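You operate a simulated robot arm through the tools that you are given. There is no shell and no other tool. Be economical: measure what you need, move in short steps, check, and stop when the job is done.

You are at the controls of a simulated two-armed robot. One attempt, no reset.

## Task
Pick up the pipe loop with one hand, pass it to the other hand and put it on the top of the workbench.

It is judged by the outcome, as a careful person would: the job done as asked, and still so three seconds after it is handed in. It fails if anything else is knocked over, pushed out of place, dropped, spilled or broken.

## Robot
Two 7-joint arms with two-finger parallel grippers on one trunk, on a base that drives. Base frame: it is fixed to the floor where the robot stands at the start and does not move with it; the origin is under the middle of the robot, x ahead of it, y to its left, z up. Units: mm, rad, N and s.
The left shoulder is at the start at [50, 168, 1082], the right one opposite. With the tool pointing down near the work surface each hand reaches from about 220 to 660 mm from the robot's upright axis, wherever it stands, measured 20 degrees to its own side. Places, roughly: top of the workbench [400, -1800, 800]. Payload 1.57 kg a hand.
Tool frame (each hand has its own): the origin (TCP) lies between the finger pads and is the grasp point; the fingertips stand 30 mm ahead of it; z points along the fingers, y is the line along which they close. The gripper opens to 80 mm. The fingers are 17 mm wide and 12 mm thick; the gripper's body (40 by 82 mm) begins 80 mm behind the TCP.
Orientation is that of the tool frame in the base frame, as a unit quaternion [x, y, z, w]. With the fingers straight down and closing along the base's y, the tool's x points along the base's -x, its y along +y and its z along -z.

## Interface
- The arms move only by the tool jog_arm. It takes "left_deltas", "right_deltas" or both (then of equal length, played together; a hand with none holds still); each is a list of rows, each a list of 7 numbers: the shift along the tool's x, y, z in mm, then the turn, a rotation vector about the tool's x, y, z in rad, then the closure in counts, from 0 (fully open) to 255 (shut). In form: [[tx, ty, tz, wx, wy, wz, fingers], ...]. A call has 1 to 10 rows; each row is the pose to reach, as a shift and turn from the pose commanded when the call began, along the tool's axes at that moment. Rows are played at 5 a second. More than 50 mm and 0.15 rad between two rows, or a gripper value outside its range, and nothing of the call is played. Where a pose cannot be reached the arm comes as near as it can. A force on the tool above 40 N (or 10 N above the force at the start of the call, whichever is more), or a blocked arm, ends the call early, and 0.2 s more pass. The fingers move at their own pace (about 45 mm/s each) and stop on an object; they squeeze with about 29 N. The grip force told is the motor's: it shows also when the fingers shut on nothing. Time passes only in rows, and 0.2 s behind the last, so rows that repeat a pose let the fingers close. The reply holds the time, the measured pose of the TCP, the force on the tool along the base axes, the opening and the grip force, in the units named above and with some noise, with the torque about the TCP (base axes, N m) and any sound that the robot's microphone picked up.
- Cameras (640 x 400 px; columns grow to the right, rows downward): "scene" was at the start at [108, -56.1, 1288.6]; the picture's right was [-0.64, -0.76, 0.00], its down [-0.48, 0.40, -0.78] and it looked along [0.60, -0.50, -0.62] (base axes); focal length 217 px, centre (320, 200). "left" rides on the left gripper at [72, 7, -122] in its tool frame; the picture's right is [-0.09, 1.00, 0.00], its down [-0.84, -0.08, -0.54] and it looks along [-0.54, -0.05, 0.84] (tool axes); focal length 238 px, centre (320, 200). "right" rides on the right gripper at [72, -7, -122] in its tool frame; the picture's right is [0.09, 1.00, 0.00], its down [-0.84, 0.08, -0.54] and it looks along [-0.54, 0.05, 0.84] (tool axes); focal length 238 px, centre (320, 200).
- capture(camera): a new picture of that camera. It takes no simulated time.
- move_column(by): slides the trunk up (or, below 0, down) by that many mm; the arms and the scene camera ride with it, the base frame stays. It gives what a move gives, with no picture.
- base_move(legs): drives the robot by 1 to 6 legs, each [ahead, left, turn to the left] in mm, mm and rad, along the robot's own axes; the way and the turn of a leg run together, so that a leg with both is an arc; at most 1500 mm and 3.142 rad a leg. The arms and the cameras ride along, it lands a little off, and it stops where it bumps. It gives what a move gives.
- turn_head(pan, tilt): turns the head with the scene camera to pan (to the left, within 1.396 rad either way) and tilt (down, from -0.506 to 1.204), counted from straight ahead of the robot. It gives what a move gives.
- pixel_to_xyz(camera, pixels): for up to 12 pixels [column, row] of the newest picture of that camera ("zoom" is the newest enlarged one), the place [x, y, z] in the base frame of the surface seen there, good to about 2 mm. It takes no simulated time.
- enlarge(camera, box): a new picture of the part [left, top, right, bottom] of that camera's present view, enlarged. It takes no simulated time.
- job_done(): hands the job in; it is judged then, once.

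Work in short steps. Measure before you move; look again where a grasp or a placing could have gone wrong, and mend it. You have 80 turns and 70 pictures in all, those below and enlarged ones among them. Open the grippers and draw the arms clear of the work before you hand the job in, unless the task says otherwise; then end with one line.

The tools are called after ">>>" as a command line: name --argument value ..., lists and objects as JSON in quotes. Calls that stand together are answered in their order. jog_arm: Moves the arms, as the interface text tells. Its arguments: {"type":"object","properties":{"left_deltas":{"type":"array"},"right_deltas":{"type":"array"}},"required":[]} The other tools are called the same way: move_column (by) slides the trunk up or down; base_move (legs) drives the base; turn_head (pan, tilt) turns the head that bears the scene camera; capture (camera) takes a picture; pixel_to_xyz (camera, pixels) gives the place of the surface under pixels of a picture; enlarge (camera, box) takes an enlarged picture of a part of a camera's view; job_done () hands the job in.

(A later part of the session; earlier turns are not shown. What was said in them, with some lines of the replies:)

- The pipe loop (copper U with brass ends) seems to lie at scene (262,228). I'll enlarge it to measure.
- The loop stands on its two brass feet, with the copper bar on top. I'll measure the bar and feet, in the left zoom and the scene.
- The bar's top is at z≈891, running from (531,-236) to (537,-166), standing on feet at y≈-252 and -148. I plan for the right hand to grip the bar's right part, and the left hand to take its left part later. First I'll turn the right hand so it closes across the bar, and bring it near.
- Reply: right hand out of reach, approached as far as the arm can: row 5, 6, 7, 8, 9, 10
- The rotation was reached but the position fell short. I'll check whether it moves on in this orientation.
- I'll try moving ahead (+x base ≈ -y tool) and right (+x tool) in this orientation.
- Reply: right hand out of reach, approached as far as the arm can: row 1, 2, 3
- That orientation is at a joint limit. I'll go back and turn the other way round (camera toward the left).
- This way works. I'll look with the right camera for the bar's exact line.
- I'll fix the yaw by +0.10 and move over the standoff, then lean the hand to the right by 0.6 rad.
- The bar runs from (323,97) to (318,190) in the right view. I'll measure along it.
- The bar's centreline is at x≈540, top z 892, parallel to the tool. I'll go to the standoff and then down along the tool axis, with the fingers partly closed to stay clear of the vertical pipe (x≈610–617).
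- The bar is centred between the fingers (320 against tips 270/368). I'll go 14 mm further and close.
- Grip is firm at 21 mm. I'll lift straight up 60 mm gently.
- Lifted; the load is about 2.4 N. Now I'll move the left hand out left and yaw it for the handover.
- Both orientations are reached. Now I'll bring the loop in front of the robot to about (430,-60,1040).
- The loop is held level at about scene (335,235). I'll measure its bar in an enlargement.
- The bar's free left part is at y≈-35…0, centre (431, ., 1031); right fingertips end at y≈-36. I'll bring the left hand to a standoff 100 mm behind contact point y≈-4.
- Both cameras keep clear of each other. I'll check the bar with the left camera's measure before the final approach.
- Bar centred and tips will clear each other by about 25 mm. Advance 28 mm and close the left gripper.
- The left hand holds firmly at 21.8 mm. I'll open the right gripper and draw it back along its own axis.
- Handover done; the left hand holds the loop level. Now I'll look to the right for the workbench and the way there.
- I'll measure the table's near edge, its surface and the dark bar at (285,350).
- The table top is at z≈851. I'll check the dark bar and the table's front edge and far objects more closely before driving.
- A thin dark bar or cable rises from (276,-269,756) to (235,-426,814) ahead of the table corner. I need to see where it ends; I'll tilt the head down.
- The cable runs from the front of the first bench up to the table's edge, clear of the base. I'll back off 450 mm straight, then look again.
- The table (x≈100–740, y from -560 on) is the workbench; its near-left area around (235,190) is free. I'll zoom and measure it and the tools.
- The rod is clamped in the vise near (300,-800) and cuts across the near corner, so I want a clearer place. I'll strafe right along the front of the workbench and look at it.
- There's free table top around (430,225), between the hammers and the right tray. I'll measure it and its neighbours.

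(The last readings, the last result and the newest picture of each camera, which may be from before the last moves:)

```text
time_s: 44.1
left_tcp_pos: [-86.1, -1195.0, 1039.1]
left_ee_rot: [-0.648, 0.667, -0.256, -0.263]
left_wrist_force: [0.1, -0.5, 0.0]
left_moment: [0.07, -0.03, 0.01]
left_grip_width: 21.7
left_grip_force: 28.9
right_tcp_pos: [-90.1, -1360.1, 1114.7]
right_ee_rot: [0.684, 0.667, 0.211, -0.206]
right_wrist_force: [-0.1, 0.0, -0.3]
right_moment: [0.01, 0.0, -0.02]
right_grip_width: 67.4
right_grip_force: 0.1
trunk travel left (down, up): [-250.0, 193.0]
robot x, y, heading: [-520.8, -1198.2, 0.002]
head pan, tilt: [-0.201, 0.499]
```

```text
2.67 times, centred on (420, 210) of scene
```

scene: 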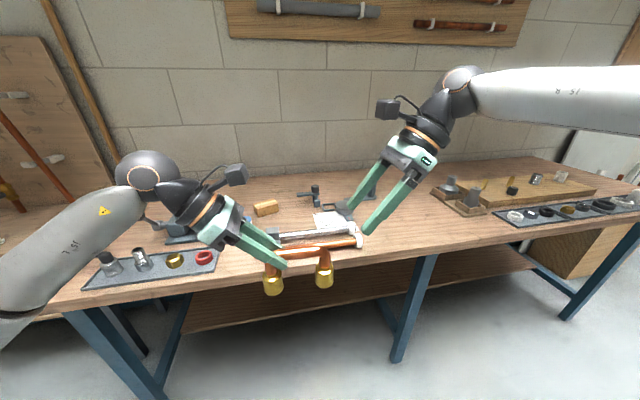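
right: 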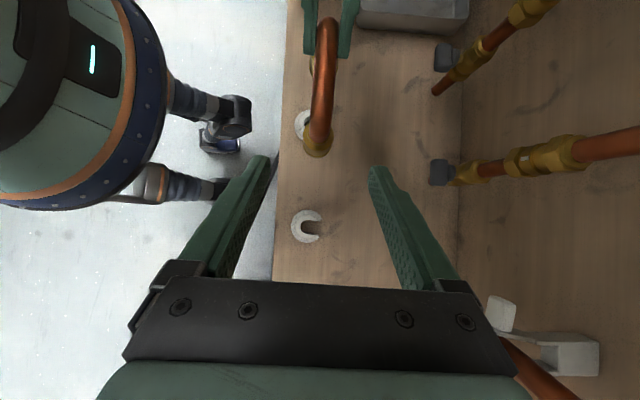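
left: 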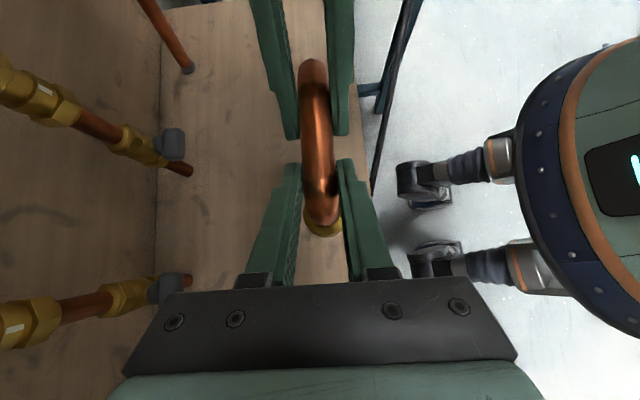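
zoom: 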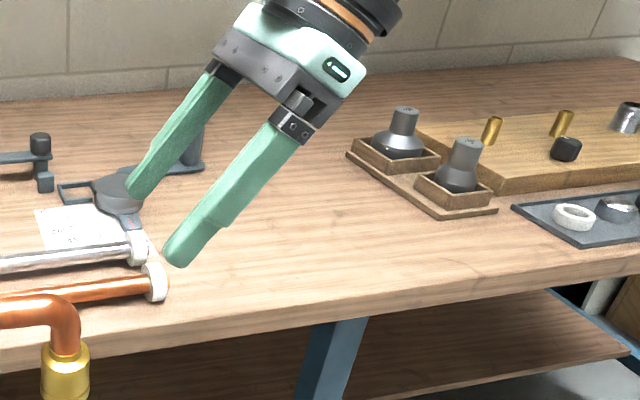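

The place (185,-1680) is well clear: hammers end at y≈-1450, boards begin at y≈-1890. First I'll check the height of the left forearm/elbow in the view.

>>> turn_head --pan 0.5 --tilt 0.6

>>> capture --camera "scene"

>>> pixel_to_xyz --camera "scene" --pixels '[[160, 300], [200, 250], [260, 200], [300, 165], [180, 330], [230, 270], [150, 350]]'

```text
time_s: 45.1
left_tcp_pos: [-86.4, -1195.2, 1038.6]
left_ee_rot: [-0.65, 0.666, -0.257, -0.262]
left_wrist_force: [-0.8, -0.3, 1.2]
left_moment: [0.13, -0.02, 0.03]
left_grip_width: 21.7
left_grip_force: 28.5
right_tcp_pos: [-89.7, -1359.1, 1115.0]
right_ee_rot: [0.684, 0.667, 0.211, -0.207]
right_wrist_force: [-0.1, 0.4, -0.8]
right_moment: [0.0, 0.01, -0.02]
right_grip_width: 67.6
right_grip_force: 0.0
trunk travel left (down, up): [-250.0, 193.0]
robot x, y, heading: [-520.2, -1199.4, 0.001]
head pan, tilt: [0.499, 0.6]
```

```text
37 pictures are left
```

scene: 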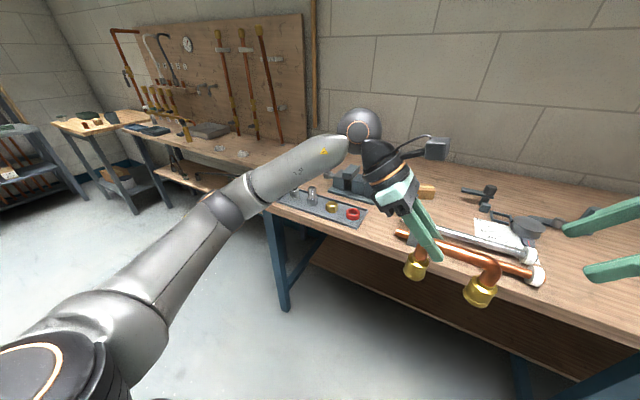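

```text
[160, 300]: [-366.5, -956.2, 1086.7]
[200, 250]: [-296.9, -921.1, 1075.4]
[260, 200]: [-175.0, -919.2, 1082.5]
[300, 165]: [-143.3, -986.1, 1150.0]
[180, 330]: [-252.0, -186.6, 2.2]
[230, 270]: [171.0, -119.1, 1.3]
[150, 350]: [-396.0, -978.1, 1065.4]
```

The elbow is at z≥1050, clear. I'll strafe right 441 mm, then drive 225 mm ahead.

>>> base_move --legs '[[0, -441, 0], [225, 0, 0]]'

>>> turn_head --pan 0.0 --tilt 0.75

>>> capture --camera "scene"

```text
time_s: 50.9
left_tcp_pos: [137.3, -1635.7, 1039.8]
left_ee_rot: [-0.648, 0.667, -0.256, -0.263]
left_wrist_force: [-0.7, -0.1, -0.3]
left_moment: [0.11, -0.02, 0.0]
left_grip_width: 21.9
left_grip_force: 29.3
right_tcp_pos: [134.9, -1800.3, 1114.9]
right_ee_rot: [0.684, 0.667, 0.211, -0.206]
right_wrist_force: [0.1, -1.1, -1.0]
right_moment: [0.01, 0.03, 0.04]
right_grip_width: 67.5
right_grip_force: 0.0
trunk travel left (down, up): [-250.0, 193.0]
robot x, y, heading: [-294.1, -1638.2, 0.001]
head pan, tilt: [0.499, 0.6]
```

```text
time_s: 51.8
left_tcp_pos: [137.3, -1635.9, 1039.4]
left_ee_rot: [-0.648, 0.668, -0.255, -0.263]
left_wrist_force: [0.0, -0.8, 0.1]
left_moment: [0.1, 0.02, 0.04]
left_grip_width: 21.6
left_grip_force: 28.8
right_tcp_pos: [134.2, -1800.1, 1116.4]
right_ee_rot: [0.684, 0.667, 0.211, -0.207]
right_wrist_force: [-0.8, 0.0, -0.4]
right_moment: [-0.02, -0.01, 0.0]
right_grip_width: 67.4
right_grip_force: 0.1
trunk travel left (down, up): [-250.0, 193.0]
robot x, y, heading: [-291.7, -1637.1, 0.001]
head pan, tilt: [0.0, 0.75]
```

```text
36 pictures are left
```

scene: 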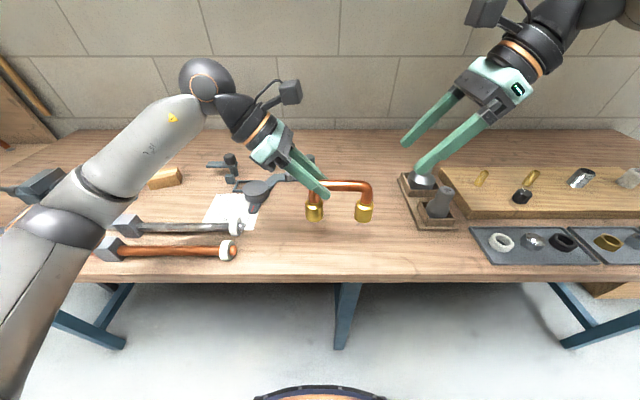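

The loop is over the free area. I'll measure the surface beneath and nearby items, and the loop's feet heights.

>>> pixel_to_xyz --camera "scene" --pixels '[[300, 260], [300, 235], [350, 240], [400, 240], [340, 225], [235, 250], [262, 195], [405, 210], [310, 170], [314, 219], [362, 219], [345, 183]]'

>>> enlarge --camera "scene" --box '[200, 130, 460, 280]'

```text
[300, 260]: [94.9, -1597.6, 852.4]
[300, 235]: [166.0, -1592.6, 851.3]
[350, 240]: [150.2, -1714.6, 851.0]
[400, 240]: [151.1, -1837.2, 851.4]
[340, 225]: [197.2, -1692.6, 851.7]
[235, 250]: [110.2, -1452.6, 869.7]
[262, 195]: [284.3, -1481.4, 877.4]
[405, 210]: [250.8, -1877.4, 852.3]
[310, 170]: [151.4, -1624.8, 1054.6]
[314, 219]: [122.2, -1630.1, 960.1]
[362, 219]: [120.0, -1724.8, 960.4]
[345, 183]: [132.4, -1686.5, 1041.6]
```

```text
2.46 times, centred on (330, 205) of scene
```

zoom: 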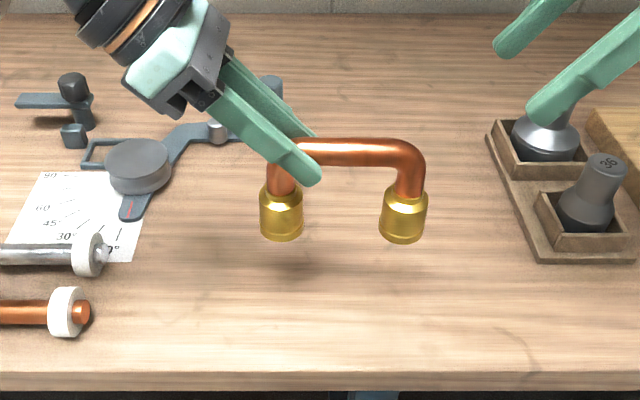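

All clear; the bar is level, its top at 1042, so the feet bottoms are about 99 mm above the table (851). I'll go 45 mm ahead and down 85 mm.

>>> jog_arm --left_deltas '[[0, -22, 0, 0, 0, 0, 255], [0, -45, 0, 0, 0, 0, 255], [-17, -45, 18, 0, 0, 0, 255], [-34, -45, 36, 0, 0, 0, 255], [-48, -45, 52, 0, 0, 0, 255], [-58, -45, 62, 0, 0, 0, 255]]'

>>> enlarge --camera "scene" --box '[200, 130, 460, 280]'

```text
time_s: 53.2
left_tcp_pos: [184.6, -1636.1, 952.5]
left_ee_rot: [-0.65, 0.667, -0.255, -0.262]
left_wrist_force: [0.1, 0.8, 0.2]
left_moment: [0.07, -0.01, 0.01]
left_grip_width: 21.7
left_grip_force: 29.3
right_tcp_pos: [133.3, -1800.0, 1115.5]
right_ee_rot: [0.684, 0.667, 0.212, -0.206]
right_wrist_force: [-0.6, 0.9, -0.2]
right_moment: [-0.05, 0.02, -0.03]
right_grip_width: 67.8
right_grip_force: 0.1
trunk travel left (down, up): [-250.0, 193.0]
robot x, y, heading: [-293.9, -1640.9, -0.002]
head pan, tilt: [0.0, 0.75]
```

```text
2.46 times, centred on (330, 205) of scene
```

zoom: 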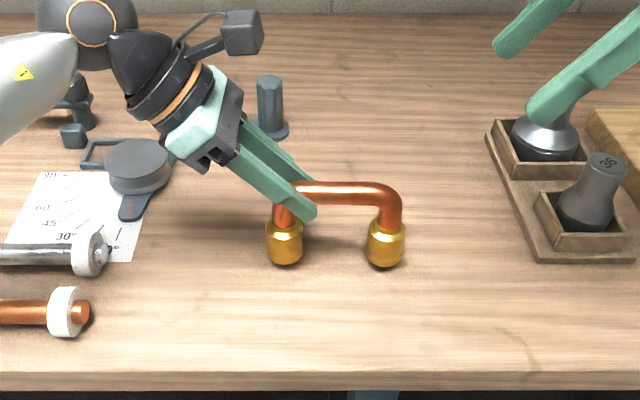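

Feet are now about 12 mm above the table. I'll check the bar height, then lower in small steps.

>>> pixel_to_xyz --camera "zoom" --pixels '[[325, 187], [350, 187], [375, 188]]'

>>> jog_arm --left_deltas '[[-3, 0, 3, 0, 0, 0, 255], [-5, 0, 6, 0, 0, 0, 255], [-6.2, 0, 6.6, 0, 0, 0, 255], [-7.2, 0, 7.7, 0, 0, 0, 255]]'

```text
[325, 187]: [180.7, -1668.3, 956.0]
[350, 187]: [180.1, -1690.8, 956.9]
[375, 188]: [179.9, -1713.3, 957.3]
```

```text
time_s: 54.2
left_tcp_pos: [183.7, -1637.5, 943.3]
left_ee_rot: [-0.648, 0.667, -0.256, -0.262]
left_wrist_force: [-0.1, -0.2, -0.2]
left_moment: [0.09, 0.01, 0.01]
left_grip_width: 21.6
left_grip_force: 28.9
right_tcp_pos: [133.9, -1801.1, 1115.4]
right_ee_rot: [0.685, 0.666, 0.212, -0.206]
right_wrist_force: [0.1, -0.5, 0.2]
right_moment: [0.0, 0.0, -0.01]
right_grip_width: 67.4
right_grip_force: 0.0
trunk travel left (down, up): [-250.0, 193.0]
robot x, y, heading: [-292.5, -1642.7, 0.001]
head pan, tilt: [0.0, 0.75]
```

No contact yet, with about 3 mm left. I'll continue in 1 mm steps and watch the force.

>>> jog_arm --left_deltas '[[-0.7, 0, 0.7, 0, 0, 0, 255], [-1.4, 0, 1.5, 0, 0, 0, 255], [-2.0, 0, 2.2, 0, 0, 0, 255], [-2.0, 0, 2.2, 0, 0, 0, 255]]'

>>> enlarge --camera "scene" --box '[270, 180, 400, 260]'

```text
time_s: 55.2
left_tcp_pos: [183.2, -1636.9, 941.2]
left_ee_rot: [-0.648, 0.668, -0.255, -0.264]
left_wrist_force: [0.6, 0.0, -0.2]
left_moment: [0.05, 0.01, -0.03]
left_grip_width: 21.7
left_grip_force: 29.1
right_tcp_pos: [134.5, -1801.0, 1115.5]
right_ee_rot: [0.684, 0.667, 0.212, -0.206]
right_wrist_force: [-0.6, 0.0, 0.1]
right_moment: [0.03, 0.02, -0.05]
right_grip_width: 67.4
right_grip_force: 0.0
trunk travel left (down, up): [-250.0, 193.0]
robot x, y, heading: [-295.7, -1639.4, -0.001]
head pan, tilt: [0.0, 0.75]
```

```text
4.92 times, centred on (335, 220) of scene
```

zoom: 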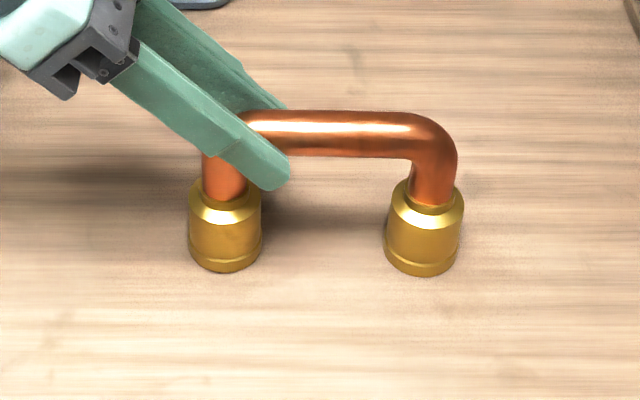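

Almost touching; lower in more small steps.

>>> jog_arm --left_deltas '[[-0.5, 0, 0.5, 0, 0, 0, 255], [-1.0, 0, 1.1, 0, 0, 0, 255], [-1.5, 0, 1.6, 0, 0, 0, 255], [-1.5, 0, 1.6, 0, 0, 0, 255]]'

>>> pixel_to_xyz --camera "zoom" --pixels '[[280, 118], [330, 118], [390, 120]]'

```text
time_s: 56.2
left_tcp_pos: [181.9, -1637.7, 940.3]
left_ee_rot: [-0.647, 0.668, -0.257, -0.262]
left_wrist_force: [0.7, 1.3, 8.8]
left_moment: [0.39, 0.15, -0.06]
left_grip_width: 21.8
left_grip_force: 28.6
right_tcp_pos: [132.5, -1801.5, 1116.1]
right_ee_rot: [0.685, 0.666, 0.213, -0.205]
right_wrist_force: [-0.3, 0.8, -0.9]
right_moment: [-0.02, 0.0, -0.02]
right_grip_width: 67.5
right_grip_force: 0.0
trunk travel left (down, up): [-250.0, 193.0]
robot x, y, heading: [-293.7, -1638.4, 0.0]
head pan, tilt: [0.0, 0.75]
```

```text
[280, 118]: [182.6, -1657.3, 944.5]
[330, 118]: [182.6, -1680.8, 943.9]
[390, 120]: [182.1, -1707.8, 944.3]
```

Contact (8.8 N up). I'll open the left gripper and draw back along its axis.

>>> jog_arm --left_deltas '[[0, 0, 0, 0, 0, 0, 180], [0, 0, 0, 0, 0, 0, 120], [0, 0, 0, 0, 0, 0, 40], [0, 0, 0, 0, 0, 0, 40], [0, 0, 0, 0, 0, 0, 40]]'

>>> enlarge --camera "scene" --box '[240, 150, 420, 262]'

>>> capture --camera "left"

```text
time_s: 57.4
left_tcp_pos: [183.4, -1636.7, 939.3]
left_ee_rot: [-0.648, 0.668, -0.256, -0.264]
left_wrist_force: [0.1, 0.0, 0.6]
left_moment: [0.01, 0.04, 0.01]
left_grip_width: 67.4
left_grip_force: 0.1
right_tcp_pos: [133.9, -1801.3, 1115.3]
right_ee_rot: [0.684, 0.666, 0.212, -0.207]
right_wrist_force: [-1.2, -0.5, -0.7]
right_moment: [-0.01, -0.01, -0.01]
right_grip_width: 67.4
right_grip_force: 0.0
trunk travel left (down, up): [-250.0, 193.0]
robot x, y, heading: [-294.1, -1638.7, -0.0]
head pan, tilt: [0.0, 0.75]
```

```text
3.56 times, centred on (330, 206) of scene
```

zoom: 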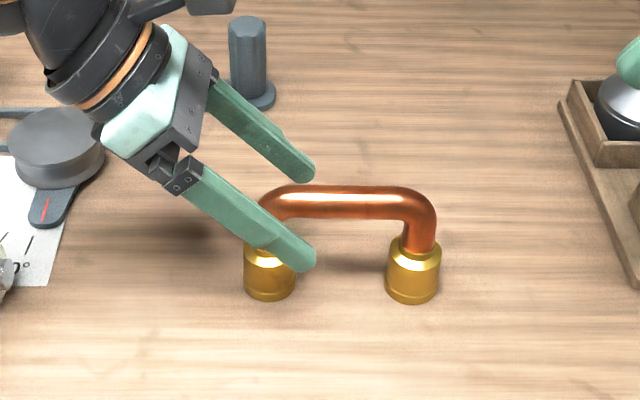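

```text
31 pictures are left
```

left: 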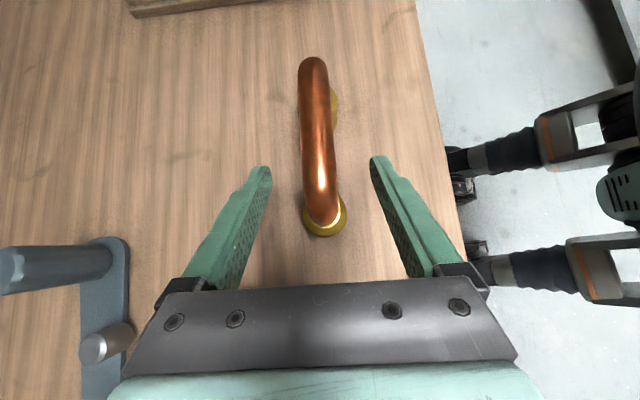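

The loop stands on both feet and the fingers are clear on both sides. I'll raise the left hand straight up.

>>> jog_arm --left_deltas '[[10, 0, -11, 0, 0, 0, 40], [27, 0, -29, 0, 0, 0, 40], [50, 0, -54, 0, 0, 0, 40], [75, 0, -80, 0, 0, 0, 40], [100, 0, -107, 0, 0, 0, 0]]' --right_deltas '[[0, 0, 0, 0, 0, 0, 0], [0, 0, 0, 0, 0, 0, 0], [0, 0, 0, 0, 0, 0, 0], [0, 0, 0, 0, 0, 0, 0], [0, 0, 0, 0, 0, 0, 0]]'

>>> base_move --legs '[[-300, 0, 0]]'

>>> capture --camera "scene"

```text
time_s: 58.6
left_tcp_pos: [181.3, -1638.0, 1086.2]
left_ee_rot: [-0.648, 0.668, -0.255, -0.263]
left_wrist_force: [-0.7, 0.2, -0.3]
left_moment: [0.01, 0.02, -0.04]
left_grip_width: 80.1
left_grip_force: 0.1
right_tcp_pos: [134.0, -1801.0, 1115.6]
right_ee_rot: [0.684, 0.667, 0.211, -0.206]
right_wrist_force: [0.0, 0.6, -0.6]
right_moment: [0.01, -0.01, 0.0]
right_grip_width: 80.0
right_grip_force: 0.0
trunk travel left (down, up): [-250.0, 193.0]
robot x, y, heading: [-298.1, -1637.0, -0.004]
head pan, tilt: [0.0, 0.75]
```

```text
time_s: 60.6
left_tcp_pos: [-118.5, -1638.0, 1086.2]
left_ee_rot: [-0.648, 0.668, -0.255, -0.263]
left_wrist_force: [-1.1, 0.2, -0.4]
left_moment: [-0.03, 0.0, 0.0]
left_grip_width: 79.9
left_grip_force: 0.0
right_tcp_pos: [-168.6, -1800.4, 1113.6]
right_ee_rot: [0.685, 0.666, 0.212, -0.206]
right_wrist_force: [0.5, 0.3, 0.5]
right_moment: [-0.03, 0.0, 0.0]
right_grip_width: 80.0
right_grip_force: 0.1
trunk travel left (down, up): [-250.0, 193.0]
robot x, y, heading: [-593.8, -1637.1, -0.006]
head pan, tilt: [0.0, 0.75]
```

```text
30 pictures are left
```

scene: 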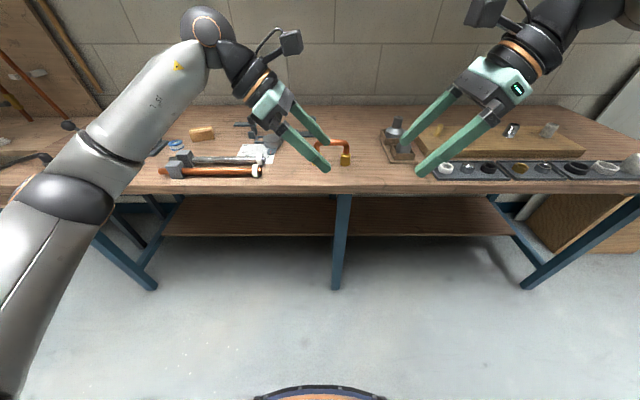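

The loop stands on the workbench near (335,150), everything else is undisturbed, both grippers are open and the robot is clear. Handing in.

>>> job_done

```text
The job is handed in.
```

The right hand picked up the pipe loop and passed it to the left hand, which stood it upright on the workbench. Both grippers are open and clear, and nothing else looked disturbed.
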